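You operate a simulated robot arm through the tools that you are given. There is no shell and no other tool.

Carry out the task below with a simulated robot arm. There is one attempt and no reset: what you move stays moved.

TASK
Set the limit knob to the torque on the small screen and get the clamped bolt ready to run.
Fine: switch off before winding the block in; lock it, in-out knob to In, guard shut; leave the screen as it is.

It is judged by the outcome, as a careful person would: the job done as asked, and still so three seconds after it is handed in. It fails if anything else is knocked over, pushed out of place, dropped, spilled or broken.

THE ROBOT
A 7-joint arm with a two-finger parallel gripper, fixed in place. Base frame: the origin is at the foot of the arm, x ahead of it, y to its left, z up. Readings come in cm, rad, newtons and seconds.
Its first joint turns from -2.304 to 2.304 rad. Payload 3.91 kg.
The TCP is the grasp point between the finger pads, 3 cm short of the fingertips. In the tool frame z runs along the fingers and y along their closing line. The gripper opens to 11 cm. The fingers are 2 cm wide and 1 cm thick; the gripper's body (4.8 by 11.2 cm) begins 5.5 cm behind the TCP.
Orientation is that of the tool frame in the base frame, as a unit quaternion [w, x, y, z]. With the fingers straight down and closing along the base's y, the tool's x points along the base's -x, its y along +y and its z along -z.

THE INTERFACE
- The arm moves only by the tool send_rows. Its argument "deltas" is a list that holds one entry, the list of rows, each a list of 7 numbers: the shift along the base's x, y, z in cm, then the turn, a rotation vector about the base's x, y, z in rad, then the opening, from 0 (shut) to 1 (fully open). In form: [[[tx, ty, tz, ax, ay, az, claw], ...]]. A call has 1 to 20 rows; each row shifts and turns the commanded pose from where the row before left it. Rows are played at 5 a second. More than 5 cm and 0.15 rad between two rows, or a gripper value outside its range, and nothing of the call is played. A pose out of reach is approached as far as the arm can. The call stops where the force on the tool passes 40 N (or 10 N more than at its start, if that is more) or the arm is blocked; 0.2 s more then pass. The fingers move at their own pace (about 10.8 cm/s each) and stop on an object; they squeeze with about 36 N. The grip force told is the motor's: it shows also when the fingers shut on nothing. Time passes only in rows, and 0.2 s behind the last, so rows that do not move let the fingers close. The reply holds the time, the measured pose of the TCP, the force on the tool along the base axes, the opening and the grip force, in the units named above and with some noise, with the torque about the TCP (base axes, N m) and any sound that the robot's microphone picked up.
- Cameras (640 x 400 px; columns grow to the right, rows downward): "scene" is fixed at [39.92, -65.01, 169.3]; the picture's right is [0.85, -0.52, 0.00], its down [-0.31, -0.51, -0.80] and it looks along [0.42, 0.68, -0.60] (base axes); focal length 350 px, centre (320, 200). "wrist" rides on the gripper at [7.2, 1.7, -10.3] in the tool frame; the picture's right is [-0.23, 0.97, 0.00], its down [-0.76, -0.18, -0.62] and it looks along [-0.61, -0.14, 0.78] (tool axes); focal length 222 px, centre (320, 200). There is no depth. A picture from a camera that has moved, and an enlarged one, comes with that camera's place and axes in the base frame and with its lens.
- snapshot(camera): a new picture of that camera. It takes no simulated time.
- close_up(camera, box): a new picture of the part [left, top, right, bottom] of that camera's present view, enlarged. It takes no simulated time.
- finish_job(): hands the job in; it is judged then, once.

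Places have to be worked out from the pictures, the camera data and where the tool is seen. Open the gripper and draw the arm clear of the work before you hand the job in, unless the task says otherwise.

The tools are called after "Call:" as name(argument=value, ...) on one line, values as JSON. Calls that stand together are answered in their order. send_rows: Moves the arm, as the interface text tells. Its arguments: {"type":"object","properties":{"deltas":{"type":"array"}},"required":["deltas"]} The other tools are called the same way: snapshot (camera) takes a picture; close_up (camera, box) takes an enlarged picture of a part of a camera's view; finish_job () hands the job in.

At the start:

```text
time_s: 0.0
tcp_pos: [71.15, 19.69, 125.1]
orientation: [0.0, 0.001, 1.0, 0.0]
ft_force: [0.4, 0.4, -0.3]
wrist_torque: [0.05, 0.02, 0.02]
grip_width: 11.01
gripper_force: 0.1
```

scene: 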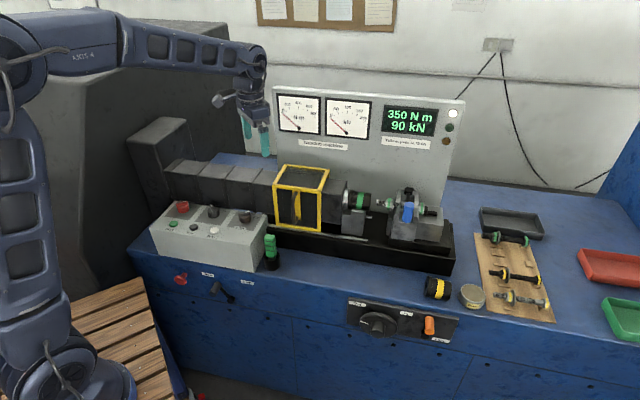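
wrist: 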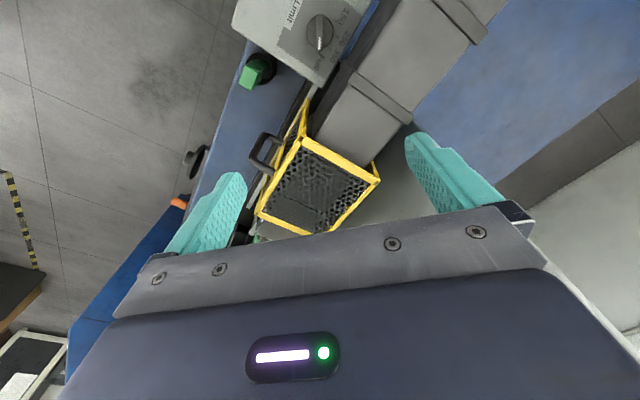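

I start by looking closely at the scene to understand the machine and its controls; nothing is moved yet.

Call:
close_up(camera="scene", box=[260, 80, 470, 210])

Call:
close_up(camera="scene", box=[140, 190, 290, 310])

Call:
close_up(camera="scene", box=[330, 270, 480, 360])

Call:
close_up(camera="scene", box=[260, 160, 460, 290])

Call:
close_up(camera="scene", box=[450, 190, 640, 340])

Call:
close_up(camera="wrist", box=[220, 0, 420, 125])

```text
3.05 times, centred on (365, 145) of scene
camera zoom: at [39.92, -65.01, 169.3], right [0.85, -0.52, 0.0], down [-0.31, -0.51, -0.8], along [0.42, 0.68, -0.6], focal length 1066 px, centre (183, 368)
```

zoom: 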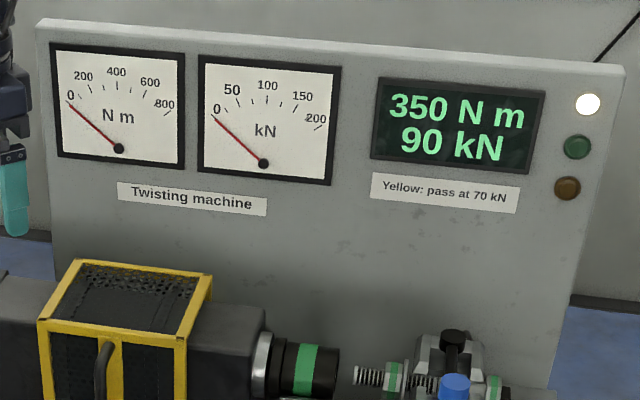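

```text
3.33 times, centred on (215, 250) of scene
camera zoom: at [39.92, -65.01, 169.3], right [0.85, -0.52, 0.0], down [-0.31, -0.51, -0.8], along [0.42, 0.68, -0.6], focal length 1166 px, centre (670, 33)
```

zoom: 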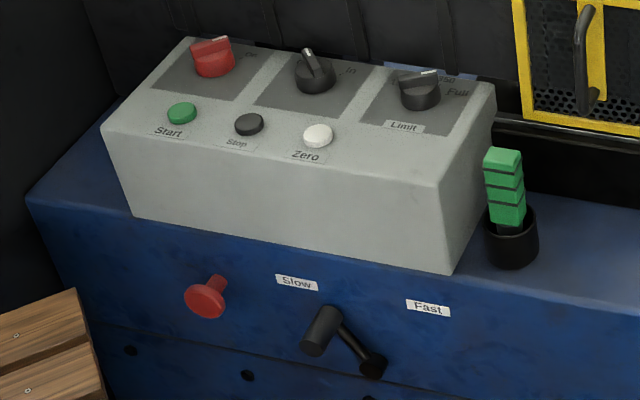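

```text
4.27 times, centred on (405, 315) of scene
camera zoom: at [39.92, -65.01, 169.3], right [0.85, -0.52, 0.0], down [-0.31, -0.51, -0.8], along [0.42, 0.68, -0.6], focal length 1493 px, centre (-43, -291)
```

zoom: 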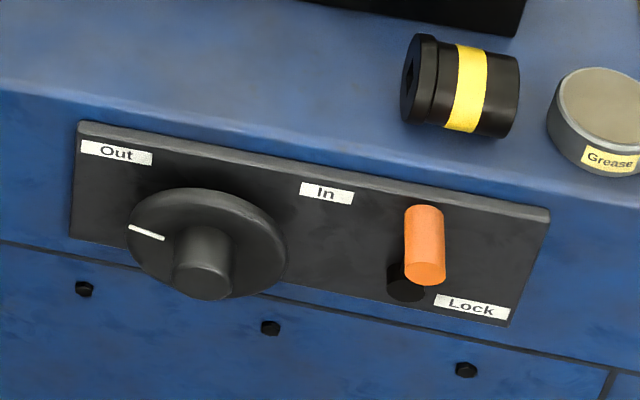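

```text
3.08 times, centred on (360, 225) of scene
camera zoom: at [39.92, -65.01, 169.3], right [0.85, -0.52, 0.0], down [-0.31, -0.51, -0.8], along [0.42, 0.68, -0.6], focal length 1077 px, centre (197, 123)
```

zoom: 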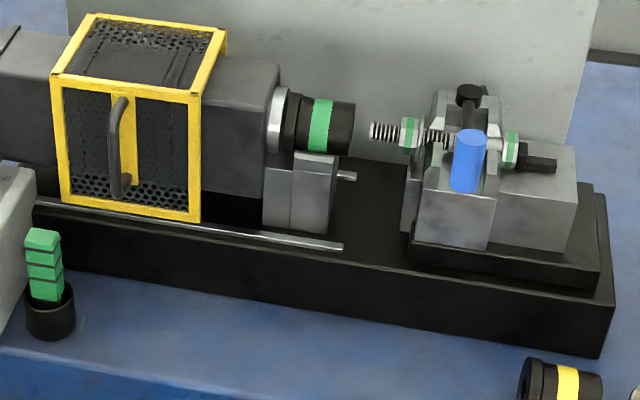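

```text
2.67 times, centred on (545, 265) of scene
camera zoom: at [39.92, -65.01, 169.3], right [0.85, -0.52, 0.0], down [-0.31, -0.51, -0.8], along [0.42, 0.68, -0.6], focal length 933 px, centre (-280, 27)
```

zoom: 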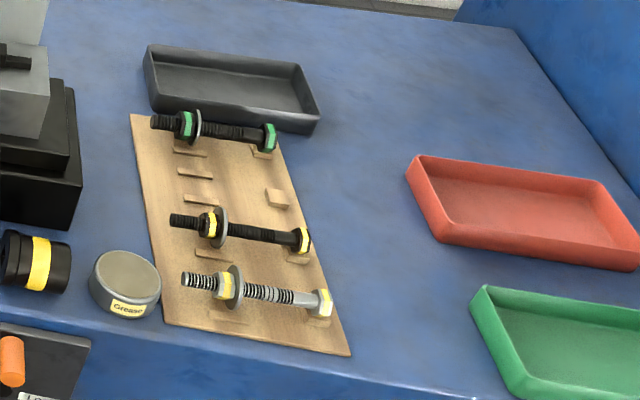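

```text
3.20 times, centred on (320, 62) of wrist
camera zoom: at [63.93, 21.26, 135.41], right [0.23, 0.97, 0.0], down [0.76, -0.18, 0.62], along [0.61, -0.14, -0.78], focal length 711 px, centre (320, 640)
```

zoom: 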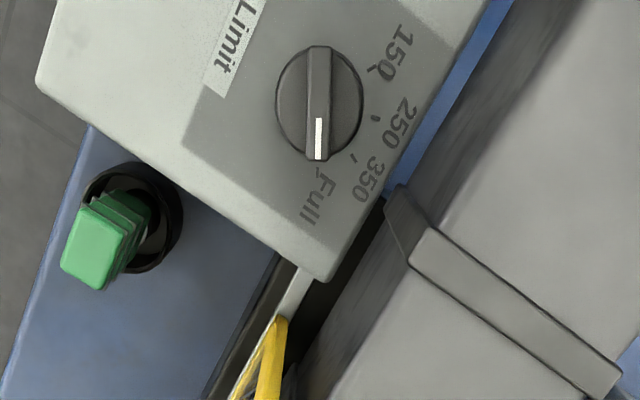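

The layout is becoming clear: the control box (switch, in-out knob, limit knob) is around (49–65, 35–21, 98), and the wheel and lock sit on the bench front. The limit knob points at Full and should go to 350, so I move the wrist camera in to read the control box labels.

Call:
send_rows(deltas=[[[-3.8, 0.1, -2, 0, 0, 0.145, 1], [-3.8, 0.1, -2, 0, 0, 0.145, 1], [-3.8, 0.1, -2, 0, 0, 0.145, 1], [-3.8, 0.1, -2, 0, 0, 0.145, 1], [-3.8, 0.1, -2, 0, 0, 0.145, 1], [-3.8, 0.1, -2, 0, 0, 0.145, 1], [0, 0, 0, 0, 0, 0, 1]]])

Call:
snapshot(camera="wrist")

Call:
snapshot(camera="scene")

```text
time_s: 1.6
tcp_pos: [48.31, 20.21, 112.99]
orientation: [-0.001, -0.422, 0.907, 0.0]
ft_force: [0.1, 0.2, -0.4]
wrist_torque: [0.04, 0.0, -0.01]
grip_width: 10.99
gripper_force: 0.1
```

```text
taken
camera wrist: at [42.37, 15.67, 123.38], right [-0.6, 0.8, 0.0], down [0.63, 0.47, 0.62], along [0.5, 0.37, -0.78], focal length 222 px, centre (320, 200)
```

wrist: 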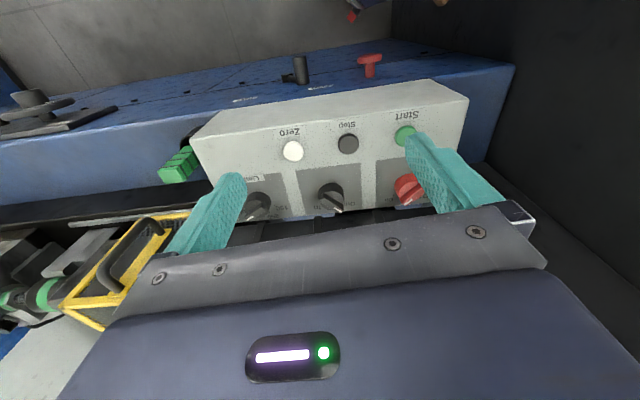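

```text
taken
```

scene: 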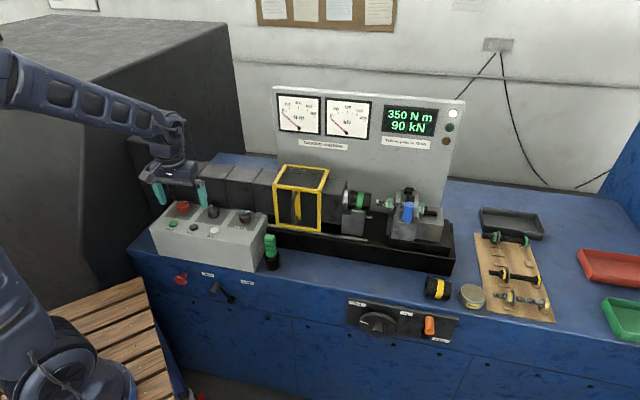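

The box is in view, upside-down in the wrist image. I zoom in to read the switch and knob labels.

Call:
close_up(camera="wrist", box=[180, 70, 480, 230])

Call:
close_up(camera="wrist", box=[300, 150, 440, 230])

Call:
close_up(camera="scene", box=[150, 190, 270, 260])

```text
2.13 times, centred on (330, 150) of wrist
camera zoom: at [42.37, 15.67, 123.38], right [-0.6, 0.8, 0.0], down [0.63, 0.47, 0.62], along [0.5, 0.37, -0.78], focal length 474 px, centre (299, 307)
```

zoom: 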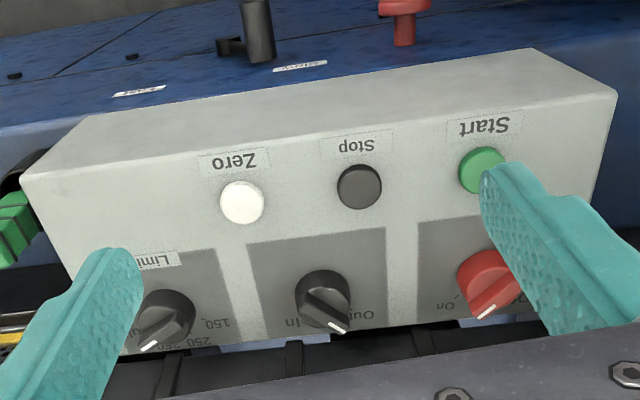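

```text
4.57 times, centred on (370, 190) of wrist
camera zoom: at [42.37, 15.67, 123.38], right [-0.6, 0.8, 0.0], down [0.63, 0.47, 0.62], along [0.5, 0.37, -0.78], focal length 1015 px, centre (91, 246)
```

zoom: 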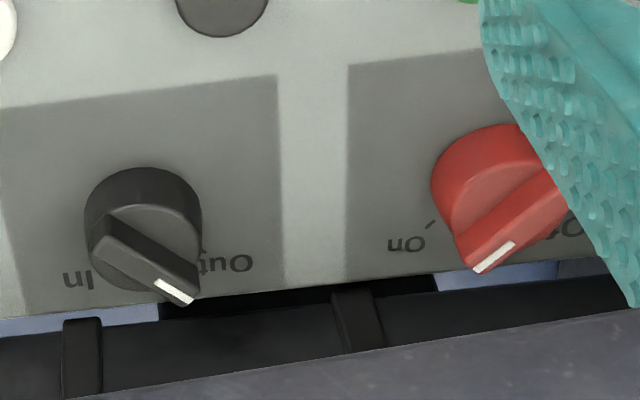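

```text
5.33 times, centred on (210, 225) of scene
camera zoom: at [39.92, -65.01, 169.3], right [0.85, -0.52, 0.0], down [-0.31, -0.51, -0.8], along [0.42, 0.68, -0.6], focal length 1866 px, centre (907, 67)
```

zoom: 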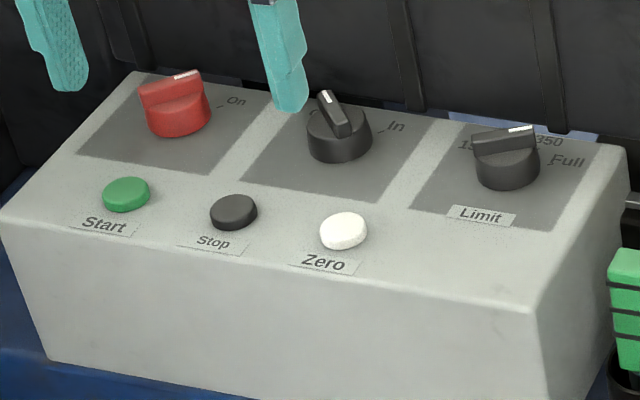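

The switch is On, the in-out knob is at Out, and the box top is level at z ≈ 96.5 with knob tops near 99. I move above the red switch at about (49, 35) to get its angle.

Call:
send_rows(deltas=[[[0.2, 3.7, -1, 0, 0, 0, 1], [0.2, 3.7, -1, 0, 0, 0, 1], [0.2, 3.7, -1, 0, 0, 0, 1], [0.2, 3.7, -1, 0, 0, 0, 1], [0, 0, 0, 0, 0, 0, 1]]])

Call:
snapshot(camera="wrist")

Call:
close_up(camera="wrist", box=[220, 100, 420, 225])

```text
time_s: 2.8
tcp_pos: [49.06, 34.95, 109.05]
orientation: [0.0, -0.422, 0.907, 0.001]
ft_force: [0.2, 0.3, 0.1]
wrist_torque: [-0.04, 0.0, 0.03]
grip_width: 11.01
gripper_force: 0.1
```

```text
taken
camera wrist: at [43.16, 30.46, 119.39], right [-0.6, 0.8, 0.0], down [0.63, 0.47, 0.62], along [0.5, 0.37, -0.78], focal length 222 px, centre (320, 200)
```

wrist: 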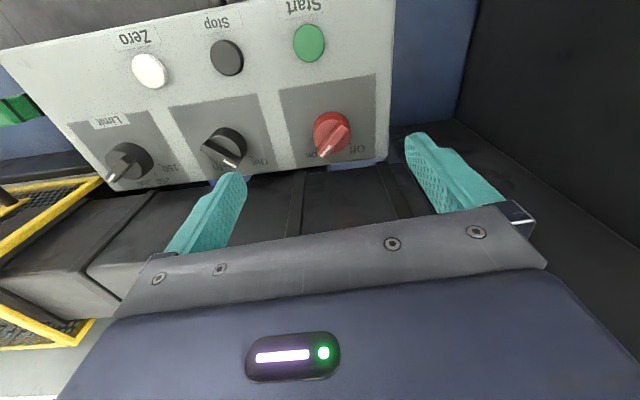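

```text
3.20 times, centred on (320, 162) of wrist
camera zoom: at [43.16, 30.46, 119.39], right [-0.6, 0.8, 0.0], down [0.63, 0.47, 0.62], along [0.5, 0.37, -0.78], focal length 711 px, centre (320, 320)
```

zoom: 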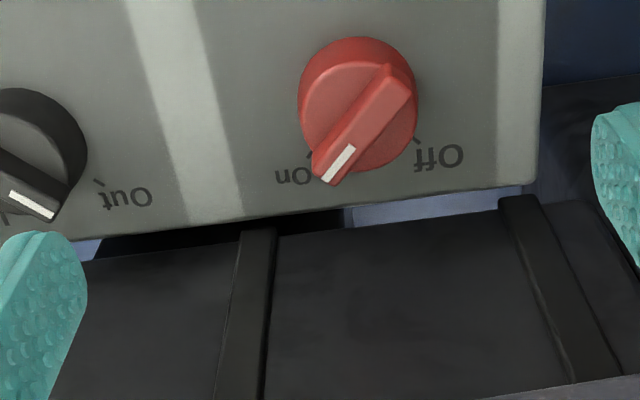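

The switch ridge lies almost along base x (On); Off is 90° counter-clockwise, at about the +y direction. Knob centre is near (49.6, 36.75), so I square the gripper to the ridge and hover above it.

Call:
send_rows(deltas=[[[0.1, 0.3, 0, 0, 0, -0.14, 0.8], [0.1, 0.3, 0, 0, 0, -0.14, 0.6], [0.1, 0.3, 0, 0, 0, -0.14, 0.4], [0.1, 0.3, -1, 0, 0, -0.14, 0.4], [0.1, 0.3, -1, 0, 0, -0.14, 0.4], [0.1, 0.3, -2, 0, 0, -0.12, 0.4], [0, 0, 0, 0, 0, 0, 0.4]]])

Call:
snapshot(camera="wrist")

Call:
close_up(camera="wrist", box=[220, 100, 420, 225])

```text
time_s: 4.4
tcp_pos: [49.77, 36.76, 105.18]
orientation: [0.0, -0.025, 1.0, 0.0]
ft_force: [-1.1, -0.5, 0.2]
wrist_torque: [0.0, -0.02, 0.07]
grip_width: 4.4
gripper_force: 0.1
```

```text
taken
camera wrist: at [42.47, 38.08, 115.41], right [0.18, 0.98, 0.0], down [0.77, -0.14, 0.62], along [0.61, -0.11, -0.78], focal length 222 px, centre (320, 200)
```

wrist: 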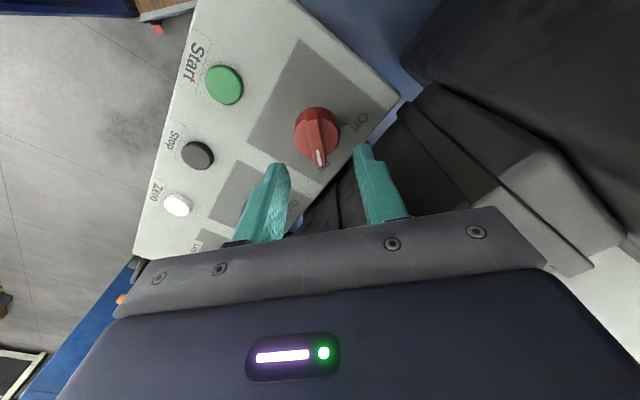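

```text
3.20 times, centred on (320, 162) of wrist
camera zoom: at [42.47, 38.08, 115.41], right [0.18, 0.98, 0.0], down [0.77, -0.14, 0.62], along [0.61, -0.11, -0.78], focal length 711 px, centre (320, 320)
```

zoom: 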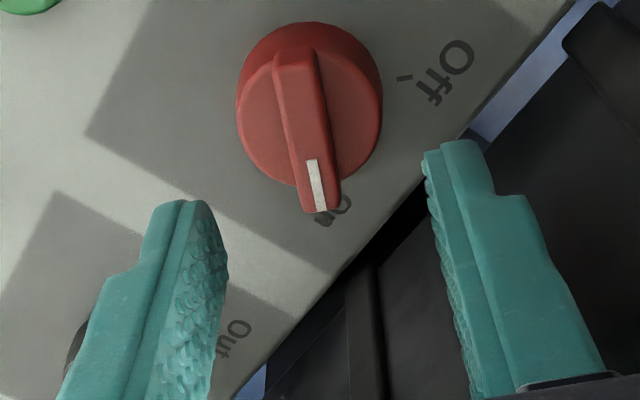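

The ridge runs along x with its centre near (49.6, 36.6); the gripper is nearly centred on it. I lower so the fingertips straddle the ridge and check before closing.

Call:
send_rows(deltas=[[[-0.1, -0.15, -1.5, 0, 0, -0.03, 0.4], [0, 0, -1.5, 0, 0, 0, 0.4], [0, 0, -0.7, 0, 0, 0, 0.4], [0, 0, 0, 0, 0, 0, 0.4]]])

Call:
close_up(camera="wrist", box=[220, 100, 420, 225])

Call:
close_up(camera="scene", box=[140, 170, 260, 245])

```text
time_s: 5.0
tcp_pos: [49.89, 36.95, 102.74]
orientation: [0.003, -0.009, 1.0, 0.005]
ft_force: [-2.7, -2.0, 17.3]
wrist_torque: [0.83, -0.53, 0.01]
grip_width: 4.39
gripper_force: 0.0
stopped in row 3: the force on the tool passed its limit at 71 N (the readings are from after the stop); the commanded pose is now the measured one
```

```text
3.20 times, centred on (320, 162) of wrist
camera zoom: at [42.45, 38.29, 113.02], right [0.21, 0.98, 0.01], down [0.76, -0.17, 0.63], along [0.62, -0.12, -0.78], focal length 711 px, centre (320, 320)
```

zoom: 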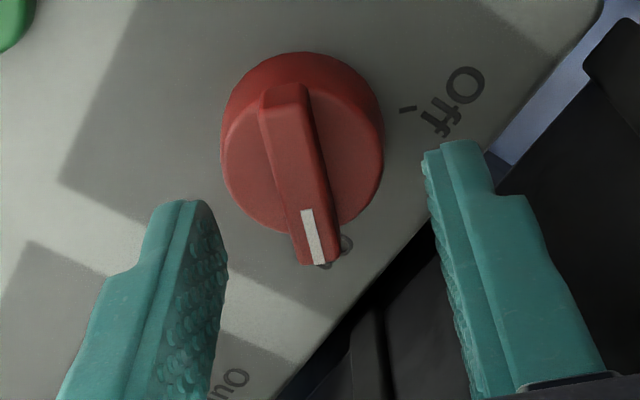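

```text
5.33 times, centred on (200, 208) of scene
camera zoom: at [39.92, -65.01, 169.3], right [0.85, -0.52, 0.0], down [-0.31, -0.51, -0.8], along [0.42, 0.68, -0.6], focal length 1866 px, centre (960, 160)
```

zoom: 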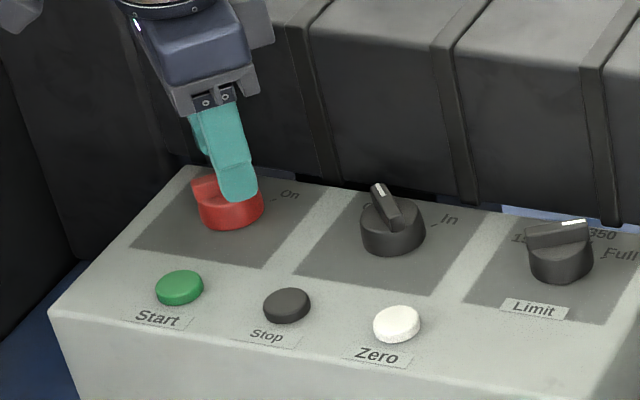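

The stop came from the gripper body's corner touching the machine cowling behind the box (contact near (52, 41), z≈108), not from the knob. I back up 3 cm and lean the tool back toward the operator side (−x) by 0.5 rad so the body clears the cowling.

Call:
send_rows(deltas=[[[0, 0, 2, 0, 0, 0, 0.4], [-0.3, -0.1, 1, 0, -0.125, 0, 0.4], [-0.3, -0.1, 0, 0, -0.125, 0, 0.4], [-0.3, -0.1, 0, 0, -0.125, 0, 0.4], [-0.2, 0, 0, 0, -0.125, 0, 0.4], [0, 0, 0, 0, 0, 0, 0.4]]])

Call:
snapshot(camera="wrist")

Call:
snapshot(camera="scene")

```text
time_s: 6.4
tcp_pos: [48.66, 36.56, 105.58]
orientation: [0.251, -0.01, 0.968, 0.001]
ft_force: [-1.1, 0.5, 0.2]
wrist_torque: [0.02, 0.0, 0.01]
grip_width: 4.42
gripper_force: 0.0
```

```text
taken
camera wrist: at [37.32, 37.96, 111.14], right [0.18, 0.98, 0.11], down [0.37, -0.17, 0.92], along [0.91, -0.13, -0.39], focal length 222 px, centre (320, 200)
```

wrist: 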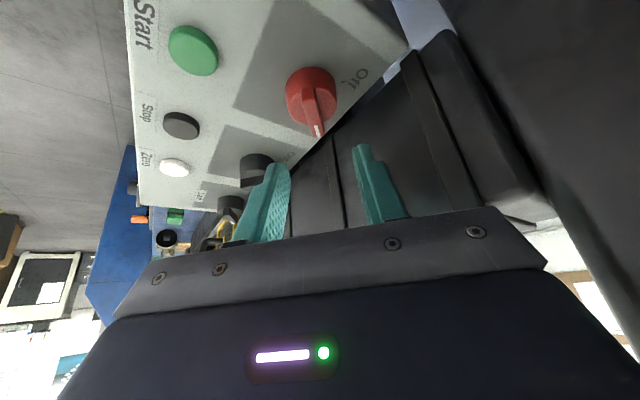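

```text
taken
```

scene: 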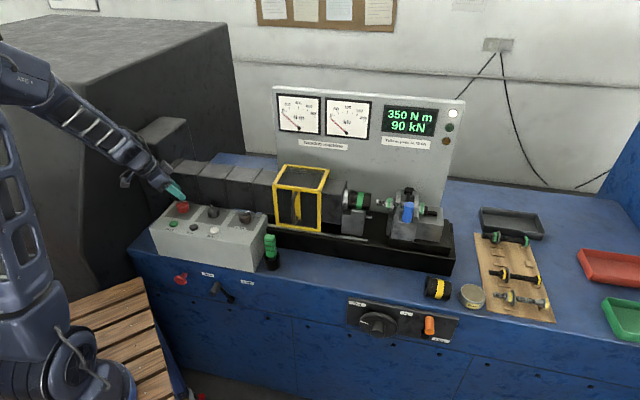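

The tilted tool is now clear of the cowling. A close-up to confirm how the fingers line up with the ridge before descending.

Call:
close_up(camera="wrist", box=[240, 50, 400, 210])

Call:
close_up(camera="scene", box=[120, 150, 240, 245])

```text
2.50 times, centred on (320, 130) of wrist
camera zoom: at [37.32, 37.96, 111.14], right [0.18, 0.98, 0.11], down [0.37, -0.17, 0.92], along [0.91, -0.13, -0.39], focal length 555 px, centre (320, 375)
```

zoom: 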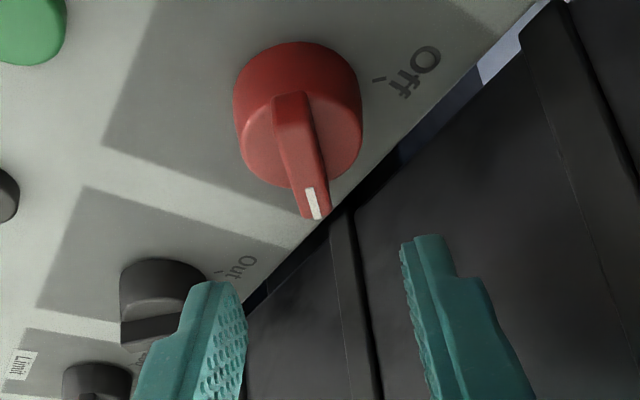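

```text
4.21 times, centred on (180, 198) of scene
camera zoom: at [39.92, -65.01, 169.3], right [0.85, -0.52, 0.0], down [-0.31, -0.51, -0.8], along [0.42, 0.68, -0.6], focal length 1473 px, centre (910, 210)
```

zoom: 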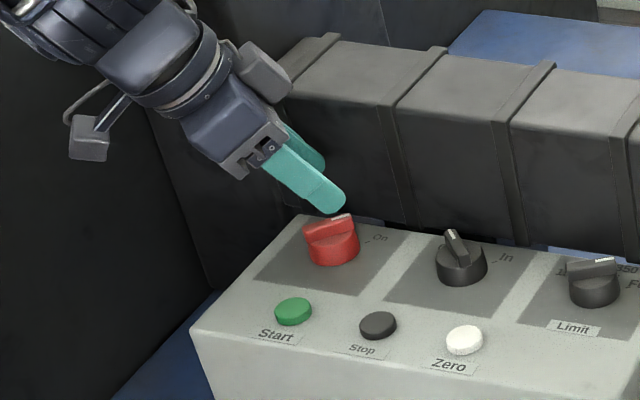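

Tip geometry looks right: ridge top around z ≈ 98.7–99.2, fingers straddling it in y. I descend in small steps toward TCP z ≈ 101.3.

Call:
send_rows(deltas=[[[0.2, 0, -1.5, 0, 0, 0, 0.4], [0, 0, -1.5, 0, 0, 0, 0.4], [0, 0, -0.8, 0, 0, 0, 0.4], [0, 0, -0.4, 0, 0, 0, 0.4], [0, 0, 0, 0, 0, 0, 0.4]]])

Call:
close_up(camera="wrist", box=[240, 90, 400, 250])

Call:
close_up(camera="scene", box=[120, 150, 240, 245])

```text
time_s: 7.6
tcp_pos: [48.84, 36.44, 101.44]
orientation: [0.25, -0.01, 0.968, 0.001]
ft_force: [0.0, 0.0, -0.7]
wrist_torque: [0.03, 0.02, 0.04]
grip_width: 4.4
gripper_force: 0.1
```

```text
2.50 times, centred on (320, 170) of wrist
camera zoom: at [37.54, 37.94, 106.94], right [0.18, 0.98, 0.11], down [0.37, -0.17, 0.91], along [0.91, -0.13, -0.39], focal length 555 px, centre (320, 275)
```

zoom: 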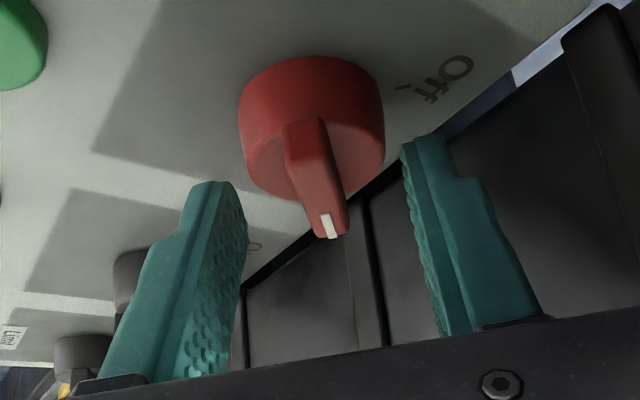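

```text
4.21 times, centred on (180, 198) of scene
camera zoom: at [39.92, -65.01, 169.3], right [0.85, -0.52, 0.0], down [-0.31, -0.51, -0.8], along [0.42, 0.68, -0.6], focal length 1473 px, centre (910, 210)
```

zoom: 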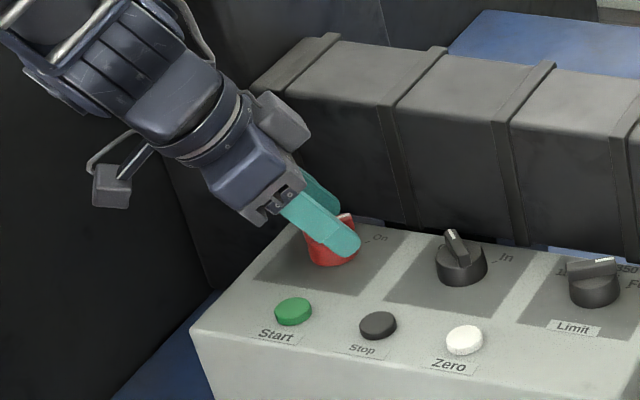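

Fingers straddle the knob with no contact force. I close gently and watch the grip width to see whether the ridge or the disc is held.

Call:
send_rows(deltas=[[[0, 0, 0, 0, 0, 0, 0.2], [0, 0, 0, 0, 0, 0, 0.0], [0, 0, 0, 0, 0, 0, 0.0], [0, 0, 0, 0, 0, 0, 0.0]]])

Call:
close_up(camera="wrist", box=[240, 90, 400, 250])

Call:
close_up(camera="scene", box=[120, 150, 240, 245])

```text
time_s: 8.6
tcp_pos: [48.84, 36.72, 101.39]
orientation: [0.251, -0.009, 0.968, 0.0]
ft_force: [0.8, 18.0, -2.8]
wrist_torque: [0.72, 0.32, 0.06]
grip_width: 3.57
gripper_force: 44.8
```

```text
2.50 times, centred on (320, 170) of wrist
camera zoom: at [37.53, 38.03, 106.96], right [0.18, 0.98, 0.11], down [0.37, -0.17, 0.91], along [0.91, -0.12, -0.39], focal length 555 px, centre (320, 275)
```

zoom: 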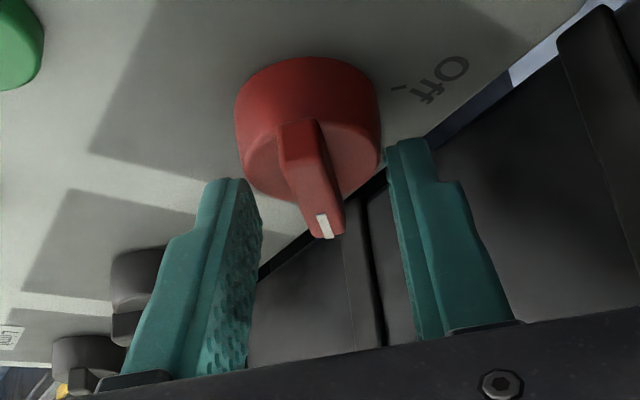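

```text
4.21 times, centred on (180, 198) of scene
camera zoom: at [39.92, -65.01, 169.3], right [0.85, -0.52, 0.0], down [-0.31, -0.51, -0.8], along [0.42, 0.68, -0.6], focal length 1473 px, centre (910, 210)
```

zoom: 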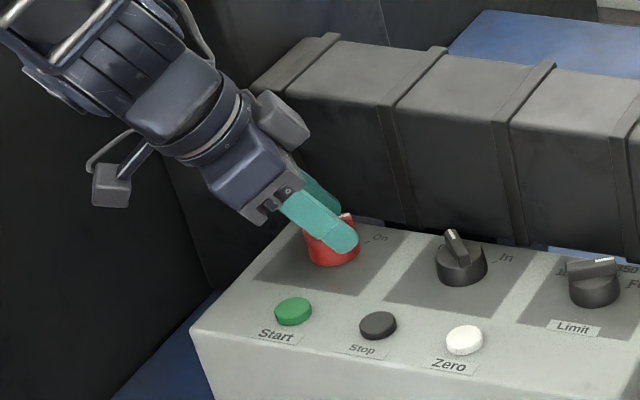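

The pads closed on the 3.57 cm disc (centre y ≈ 36.72), a firm hold. I relieve the side load, then rotate a first 25° about the knob axis to see whether the knob follows.

Call:
send_rows(deltas=[[[0, 0.28, 0, 0, 0, 0, 0.0], [0.008, -0.11, 0, 0, 0, 0.145, 0.0], [0.024, -0.107, 0, 0, 0, 0.145, 0.0], [0.039, -0.103, 0, 0, 0, 0.145, 0.0], [0, 0, 0, 0, 0, 0, 0.0]]])

Call:
close_up(camera="wrist", box=[240, 90, 400, 250])

Call:
close_up(camera="scene", box=[120, 150, 240, 245])

```text
time_s: 9.8
tcp_pos: [49.04, 36.54, 101.51]
orientation: [0.244, -0.219, 0.943, 0.055]
ft_force: [1.9, -5.8, 3.8]
wrist_torque: [0.17, -0.44, -0.05]
grip_width: 3.56
gripper_force: 44.8
```

```text
2.50 times, centred on (320, 170) of wrist
camera zoom: at [38.03, 32.93, 106.95], right [-0.25, 0.96, 0.11], down [0.4, 0.0, 0.92], along [0.88, 0.27, -0.39], focal length 555 px, centre (320, 275)
```

zoom: 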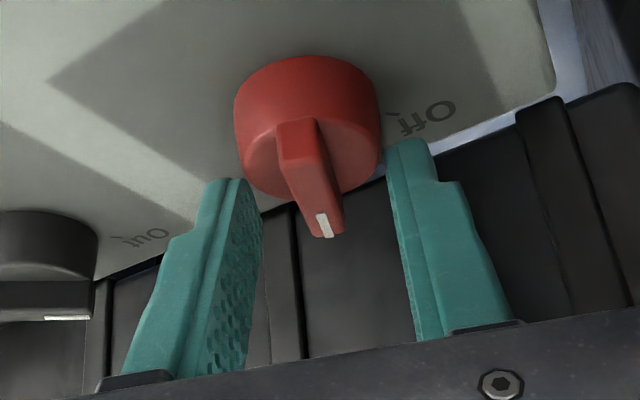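

```text
4.21 times, centred on (180, 198) of scene
camera zoom: at [39.92, -65.01, 169.3], right [0.85, -0.52, 0.0], down [-0.31, -0.51, -0.8], along [0.42, 0.68, -0.6], focal length 1473 px, centre (910, 210)
```

zoom: 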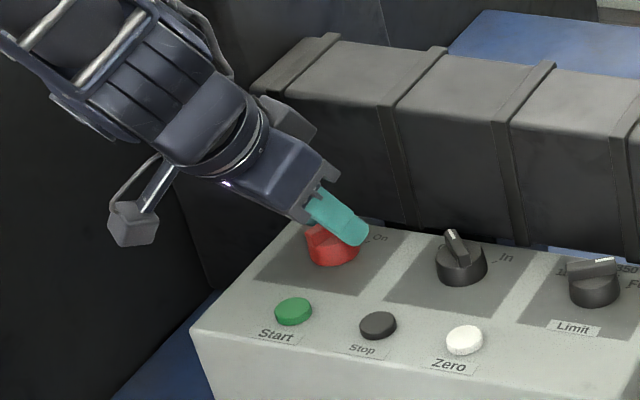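

The knob follows the gripper exactly, with low side force. I continue the remaining turn toward Off.

Call:
send_rows(deltas=[[[0.053, -0.07, 0, 0, 0, 0.145, 0.0], [0.067, -0.067, 0, 0, 0, 0.145, 0.0], [0.079, -0.067, 0, 0, 0, 0.145, 0.0], [0.089, -0.064, 0, 0, 0, 0.145, 0.0], [0, 0, 0, 0, 0, 0, 0.0]]])

Call:
close_up(camera="wrist", box=[240, 90, 400, 250])

Call:
close_up(camera="scene", box=[120, 150, 240, 245])

```text
time_s: 10.7
tcp_pos: [49.14, 36.44, 101.38]
orientation: [0.225, -0.428, 0.869, 0.107]
ft_force: [9.4, -9.0, 0.4]
wrist_torque: [0.52, -0.37, -0.04]
grip_width: 3.57
gripper_force: 45.1
stopped in row 4: the force on the tool passed its limit at 74 N (the readings are from after the stop); the commanded pose is now the measured one
```

```text
2.50 times, centred on (320, 170) of wrist
camera zoom: at [40.83, 28.37, 106.98], right [-0.65, 0.75, 0.1], down [0.36, 0.18, 0.91], along [0.67, 0.63, -0.39], focal length 555 px, centre (320, 275)
```

zoom: 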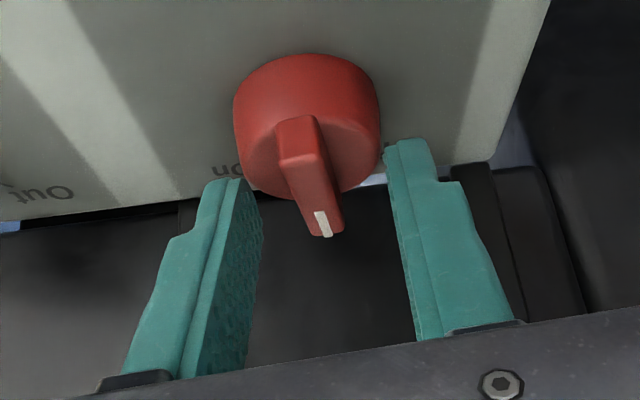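

```text
4.21 times, centred on (180, 198) of scene
camera zoom: at [39.92, -65.01, 169.3], right [0.85, -0.52, 0.0], down [-0.31, -0.51, -0.8], along [0.42, 0.68, -0.6], focal length 1473 px, centre (910, 210)
```

zoom: 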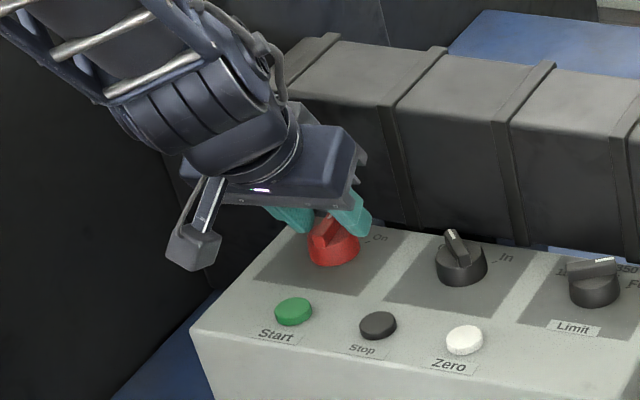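

Rotated about 52° so far (pointer now straight ahead), then the force limit tripped. I check full views for any contact before continuing.

Call:
snapshot(camera="scene")

Call:
snapshot(camera="wrist")

Call:
send_rows(deltas=[[[0, 0, 0, 0, 0, 0, 0.0]]])

```text
taken
```

scene: 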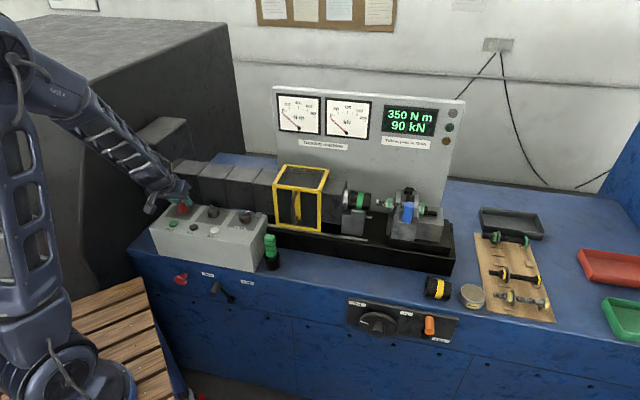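

```text
taken
camera wrist: at [40.83, 28.37, 106.98], right [-0.65, 0.75, 0.1], down [0.36, 0.18, 0.91], along [0.67, 0.63, -0.39], focal length 222 px, centre (320, 200)
```

wrist: 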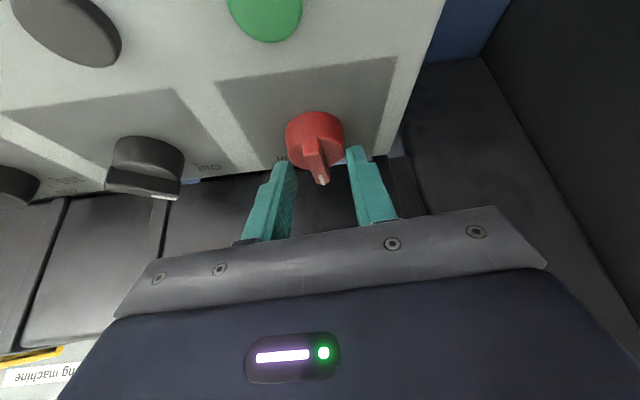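

```text
time_s: 11.1
tcp_pos: [49.04, 36.28, 101.43]
orientation: [0.226, -0.428, 0.869, 0.107]
ft_force: [14.5, -10.7, 3.1]
wrist_torque: [-0.5, -0.52, -0.08]
grip_width: 3.53
gripper_force: 44.4
```

The white power lamp has gone dark, so the switch has passed over to Off while the screen is unchanged; the jerk was the detent. I finish the turn in small steps so the pointer sits fully at Off.

Call:
send_rows(deltas=[[[0.1, -0.07, 0, 0, 0, 0, 0.0], [0.04, -0.03, 0, 0, 0, 0.1, 0.0], [0.04, -0.02, 0, 0, 0, 0.1, 0.0], [0.04, -0.02, 0, 0, 0, 0.1, 0.0], [0, 0, 0, 0, 0, 0, 0.0]]])

Call:
close_up(camera="wrist", box=[240, 90, 400, 250])

Call:
close_up(camera="scene", box=[120, 150, 240, 245])

```text
time_s: 12.3
tcp_pos: [49.3, 36.42, 101.58]
orientation: [0.207, -0.554, 0.794, 0.141]
ft_force: [0.9, -4.0, 2.3]
wrist_torque: [0.47, -0.26, 0.01]
grip_width: 3.54
gripper_force: 44.6
```

```text
2.50 times, centred on (320, 170) of wrist
camera zoom: at [43.67, 26.22, 106.99], right [-0.85, 0.52, 0.1], down [0.29, 0.28, 0.91], along [0.45, 0.8, -0.39], focal length 555 px, centre (320, 275)
```

zoom: 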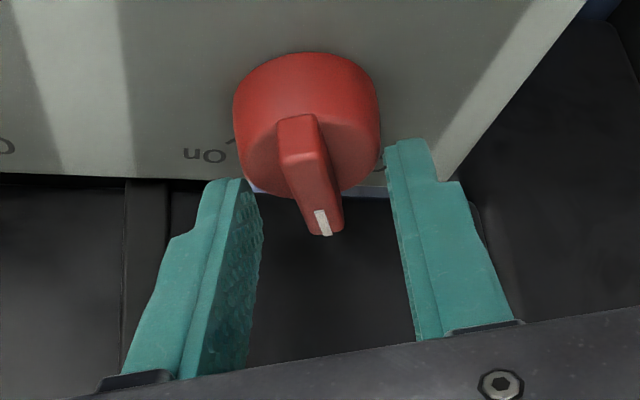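

```text
4.21 times, centred on (180, 198) of scene
camera zoom: at [39.92, -65.01, 169.3], right [0.85, -0.52, 0.0], down [-0.31, -0.51, -0.8], along [0.42, 0.68, -0.6], focal length 1473 px, centre (910, 210)
```

zoom: 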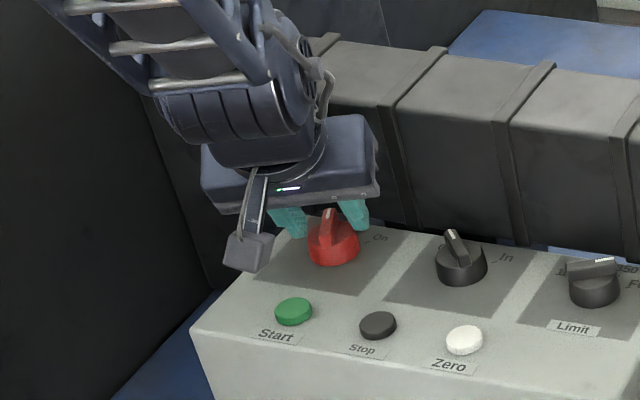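

The turn goes on smoothly (yaw 1.22 rad). Three more small steps to bring it to Off.

Call:
send_rows(deltas=[[[0.03, -0.02, 0, 0, 0, 0.1, 0.0], [0.03, -0.01, 0, 0, 0, 0.1, 0.0], [0.03, -0.01, 0, 0, 0, 0.1, 0.0], [0.02, 0, 0, 0, 0, 0.06, 0.0], [0, 0, 0, 0, 0, 0, 0.0]]])

Call:
close_up(camera="wrist", box=[240, 90, 400, 250])

Call:
close_up(camera="scene", box=[120, 150, 240, 245])

```text
time_s: 13.5
tcp_pos: [49.33, 36.3, 101.5]
orientation: [-0.178, 0.687, -0.683, -0.175]
ft_force: [2.8, 6.8, 10.7]
wrist_torque: [1.02, 0.43, -0.04]
grip_width: 3.54
gripper_force: 44.6
```

```text
2.50 times, centred on (320, 170) of wrist
camera zoom: at [47.66, 24.9, 107.0], right [-0.98, 0.19, 0.1], down [0.17, 0.37, 0.92], along [0.14, 0.91, -0.39], focal length 555 px, centre (320, 275)
```

zoom: 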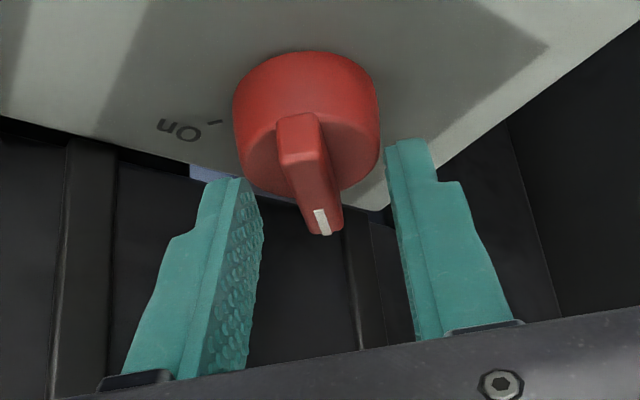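

```text
4.21 times, centred on (180, 198) of scene
camera zoom: at [39.92, -65.01, 169.3], right [0.85, -0.52, 0.0], down [-0.31, -0.51, -0.8], along [0.42, 0.68, -0.6], focal length 1473 px, centre (910, 210)
```

zoom: 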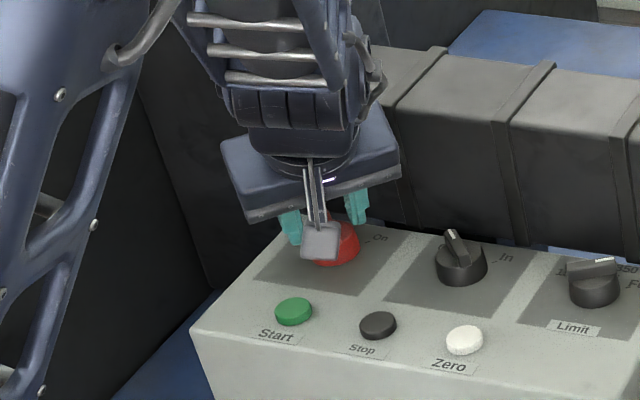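

The ridge should now be at the Off mark (total turn ≈ 89°). I open the fingers and lift straight up, then inspect.

Call:
send_rows(deltas=[[[0, 0, 0, 0, 0, 0, 0.4], [0, 0, 0, 0, 0, 0, 0.4], [0, 0, 2, 0, 0, 0, 0.4], [0, -1, 3, 0, 0, 0, 0.4], [0, -2, 3, 0, 0, 0, 0.4], [0, 0, 0, 0, 0, 0, 0.4]]])

Call:
close_up(camera="wrist", box=[200, 0, 440, 150])

Call:
snapshot(camera="scene")

Call:
close_up(camera="scene", box=[140, 180, 270, 260])

```text
time_s: 14.9
tcp_pos: [49.32, 33.4, 109.52]
orientation: [-0.178, 0.687, -0.682, -0.175]
ft_force: [0.8, 0.6, 0.1]
wrist_torque: [0.02, 0.01, -0.02]
grip_width: 4.38
gripper_force: 0.2
```

```text
2.67 times, centred on (320, 75) of wrist
camera zoom: at [47.67, 21.85, 115.02], right [-0.98, 0.19, 0.1], down [0.17, 0.37, 0.91], along [0.14, 0.91, -0.39], focal length 592 px, centre (320, 533)
```

zoom: 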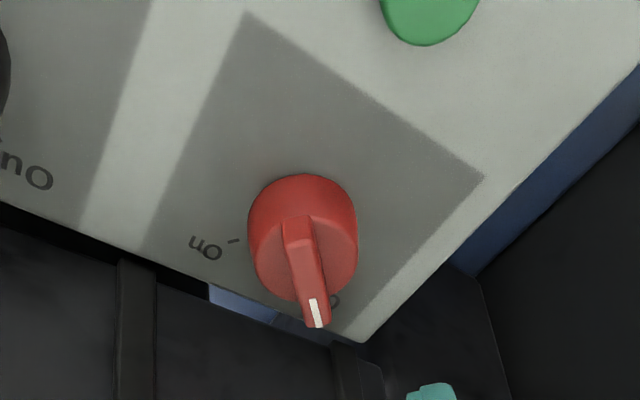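

```text
taken
```

scene: 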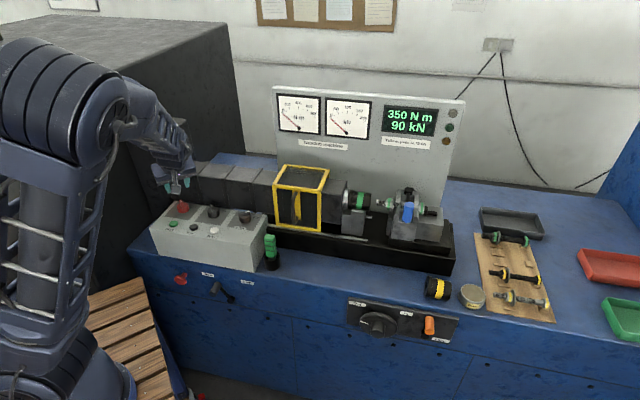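

```text
4.92 times, centred on (205, 220) of scene
camera zoom: at [39.92, -65.01, 169.3], right [0.85, -0.52, 0.0], down [-0.31, -0.51, -0.8], along [0.42, 0.68, -0.6], focal length 1722 px, centre (886, 102)
```

zoom: 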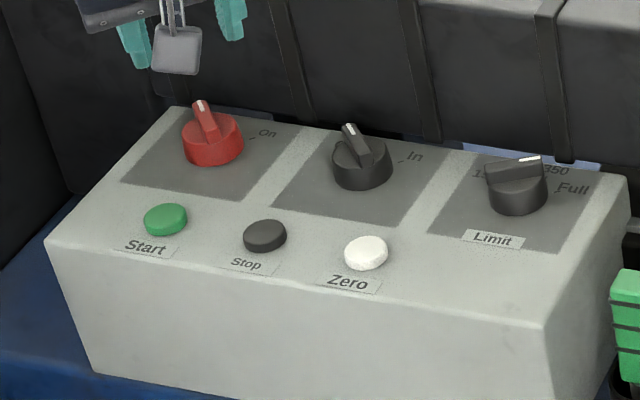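

The switch now points to Off, parallel to the in-out knob's "Out" position, and the lamp is dark; the screen still reads 350 N m / 90 kN. Next I move the camera in front of the bench to study the Out/In wheel and the lock on the front panel.

Call:
send_rows(deltas=[[[0, -3, 1, -0.125, 0.002, 0, 0.4], [0, -3, 1, -0.125, 0.002, 0, 0.4], [0, -3, 1, -0.125, 0.002, 0, 0.4], [0, -3, 1, -0.125, 0.002, 0, 0.4], [2.16, -3.76, -1.4, 0, 0, -0.0526, 0.4], [2.16, -3.76, -1.4, 0, 0, -0.0526, 0.4], [2.16, -3.76, -1.4, 0, 0, -0.0526, 0.4], [2.16, -3.76, -1.4, 0, 0, -0.0526, 0.4], [2.16, -3.76, -1.4, 0, 0, -0.0526, 0.4], [2.16, -3.76, -1.4, 0, 0, -0.0526, 0.4], [2.16, -3.76, -1.4, 0, 0, -0.0526, 0.4], [2.16, -3.76, -1.4, 0, 0, -0.0526, 0.4], [2.16, -3.76, -1.4, 0, 0, -0.0526, 0.4], [2.16, -3.76, -1.4, 0, 0, -0.0526, 0.4], [2.16, -3.76, -1.4, 0, 0, -0.0526, 0.4], [2.16, -3.76, -1.4, 0, 0, -0.0526, 0.4], [2.16, -3.76, -1.4, 0, 0, -0.0526, 0.4], [2.16, -3.76, -1.4, 0, 0, -0.0526, 0.4], [0, 0, 0, 0, 0, 0, 0.4]]])

Call:
snapshot(camera="wrist")

Call:
snapshot(camera="scene")

```text
time_s: 18.9
tcp_pos: [79.56, -31.33, 93.91]
orientation: [0.002, -0.407, 0.913, 0.002]
ft_force: [0.2, 0.0, 1.0]
wrist_torque: [-0.04, -0.03, 0.02]
grip_width: 4.4
gripper_force: 0.0
```

```text
taken
camera wrist: at [73.43, -35.74, 104.09], right [-0.57, 0.82, 0.0], down [0.64, 0.44, 0.63], along [0.51, 0.36, -0.78], focal length 222 px, centre (320, 200)
```

wrist: 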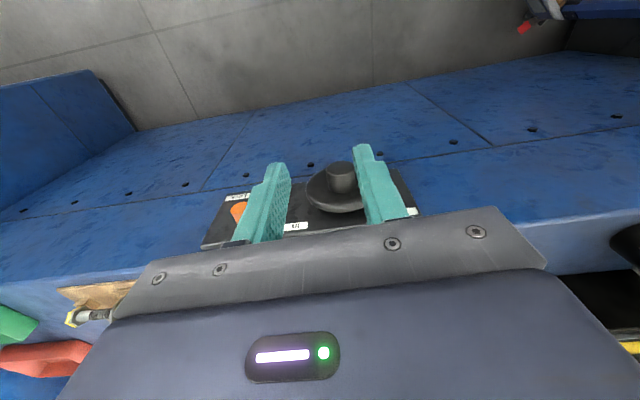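

```text
taken
```

scene: 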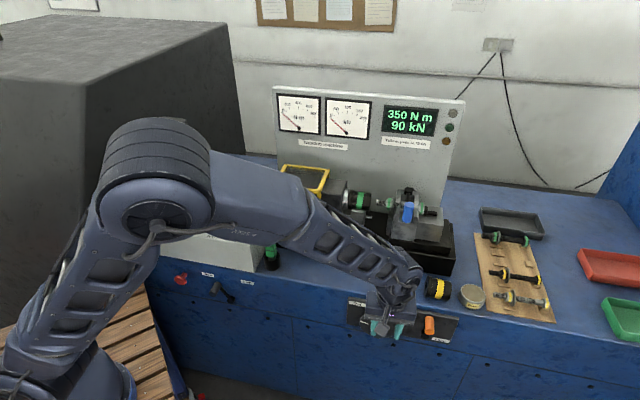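

The wheel hub is in view, but this view and the scene view are nearly along the same line, so depth is poor. I lean the tool to horizontal in front of the panel for a second view and to prepare the approach.

Call:
send_rows(deltas=[[[-0.4, -0.4, -2, 0.1062, -0.0957, 0, 0.6], [-0.4, -0.4, -2, 0.1062, -0.0957, 0, 0.6], [-0.4, -0.4, -2, 0.1062, -0.0957, 0, 0.6], [-0.4, -0.4, -2, 0.1062, -0.0957, 0, 0.6], [-0.4, -0.4, -2, 0.1062, -0.0957, 0, 0.6], [-0.4, -0.4, -2, 0.1062, -0.0957, 0, 0.6], [-0.4, -0.4, -2, 0.1062, -0.0957, 0, 0.6], [-0.4, -0.4, -2, 0.1062, -0.0957, 0, 0.6], [-0.4, -0.4, -2, 0.1062, -0.0957, 0, 0.6], [-0.4, -0.4, -2, 0.1062, -0.0957, 0, 0.6], [-0.4, -0.4, -2, 0.1062, -0.0957, 0, 0.6], [0, 0, 0, 0, 0, 0, 0.6]]])

Call:
snapshot(camera="wrist")

Call:
snapshot(camera="scene")

```text
time_s: 21.5
tcp_pos: [75.09, -35.65, 71.93]
orientation: [0.648, -0.289, 0.643, 0.289]
ft_force: [-0.7, -0.4, -0.6]
wrist_torque: [0.01, 0.02, -0.01]
grip_width: 6.59
gripper_force: 0.0
```

```text
taken
camera wrist: at [67.13, -42.37, 64.51], right [-0.73, 0.65, 0.22], down [-0.29, -0.58, 0.76], along [0.62, 0.49, 0.61], focal length 222 px, centre (320, 200)
```

wrist: 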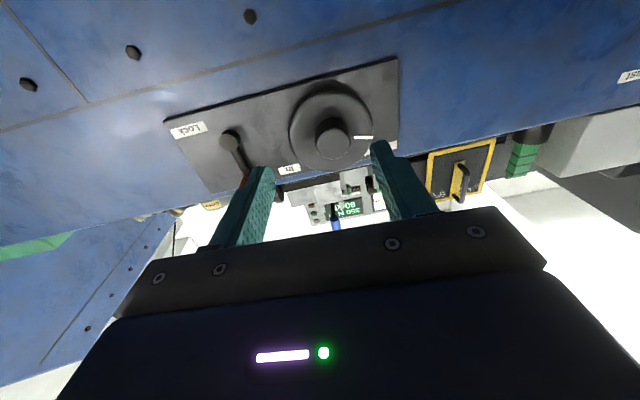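

```text
taken
```

scene: 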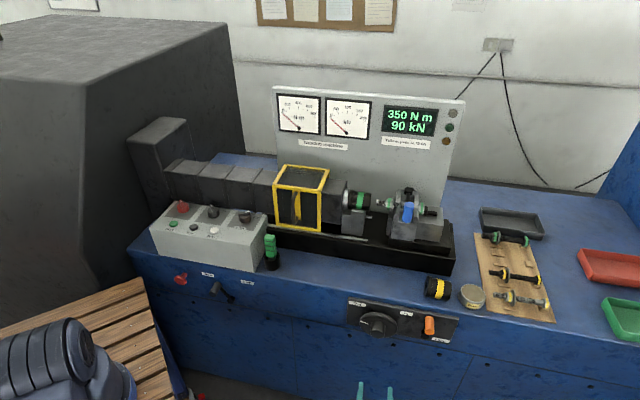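

Now a good low view of the panel. I zoom in to read the wheel, its mark and the lock lever.

Call:
close_up(camera="wrist", box=[150, 50, 410, 210])

Call:
close_up(camera="scene", box=[335, 285, 475, 355])

Call:
close_up(camera="scene", box=[330, 170, 470, 275])

```text
2.46 times, centred on (280, 130) of wrist
camera zoom: at [67.13, -42.37, 64.51], right [-0.73, 0.65, 0.22], down [-0.29, -0.58, 0.76], along [0.62, 0.49, 0.61], focal length 547 px, centre (418, 372)
```

zoom: 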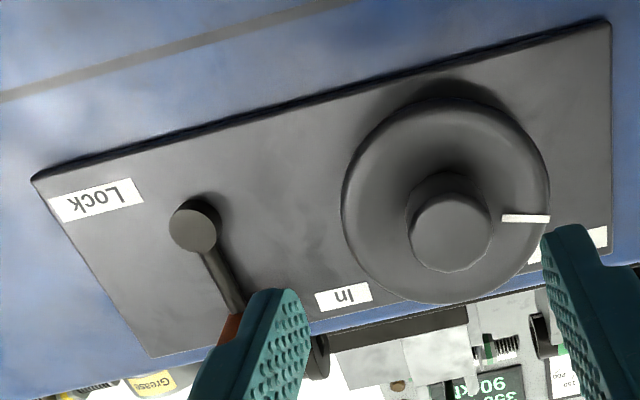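

```text
4.57 times, centred on (405, 320) of scene
camera zoom: at [39.92, -65.01, 169.3], right [0.85, -0.52, 0.0], down [-0.31, -0.51, -0.8], along [0.42, 0.68, -0.6], focal length 1600 px, centre (-69, -349)
```

zoom: 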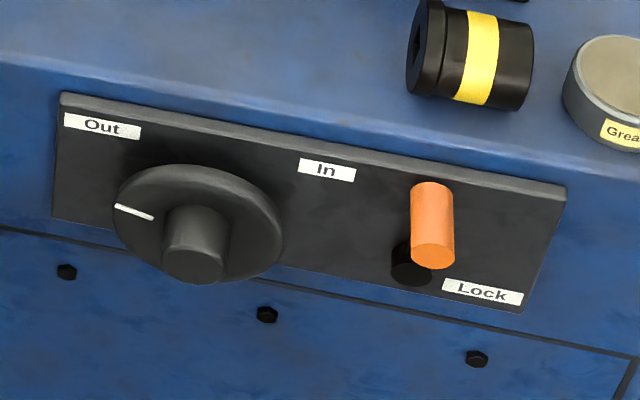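

```text
3.81 times, centred on (400, 222) of scene
camera zoom: at [39.92, -65.01, 169.3], right [0.85, -0.52, 0.0], down [-0.31, -0.51, -0.8], along [0.42, 0.68, -0.6], focal length 1333 px, centre (15, 114)
```

zoom: 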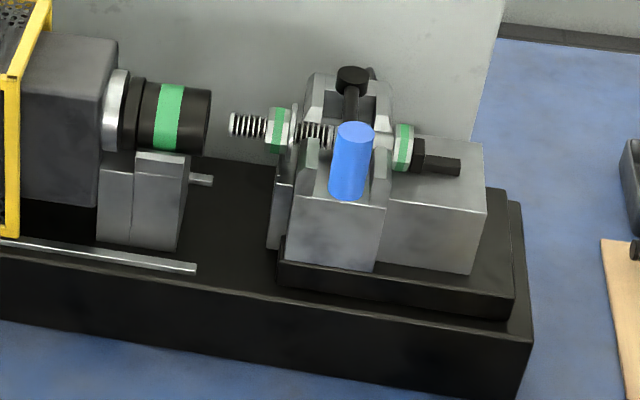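

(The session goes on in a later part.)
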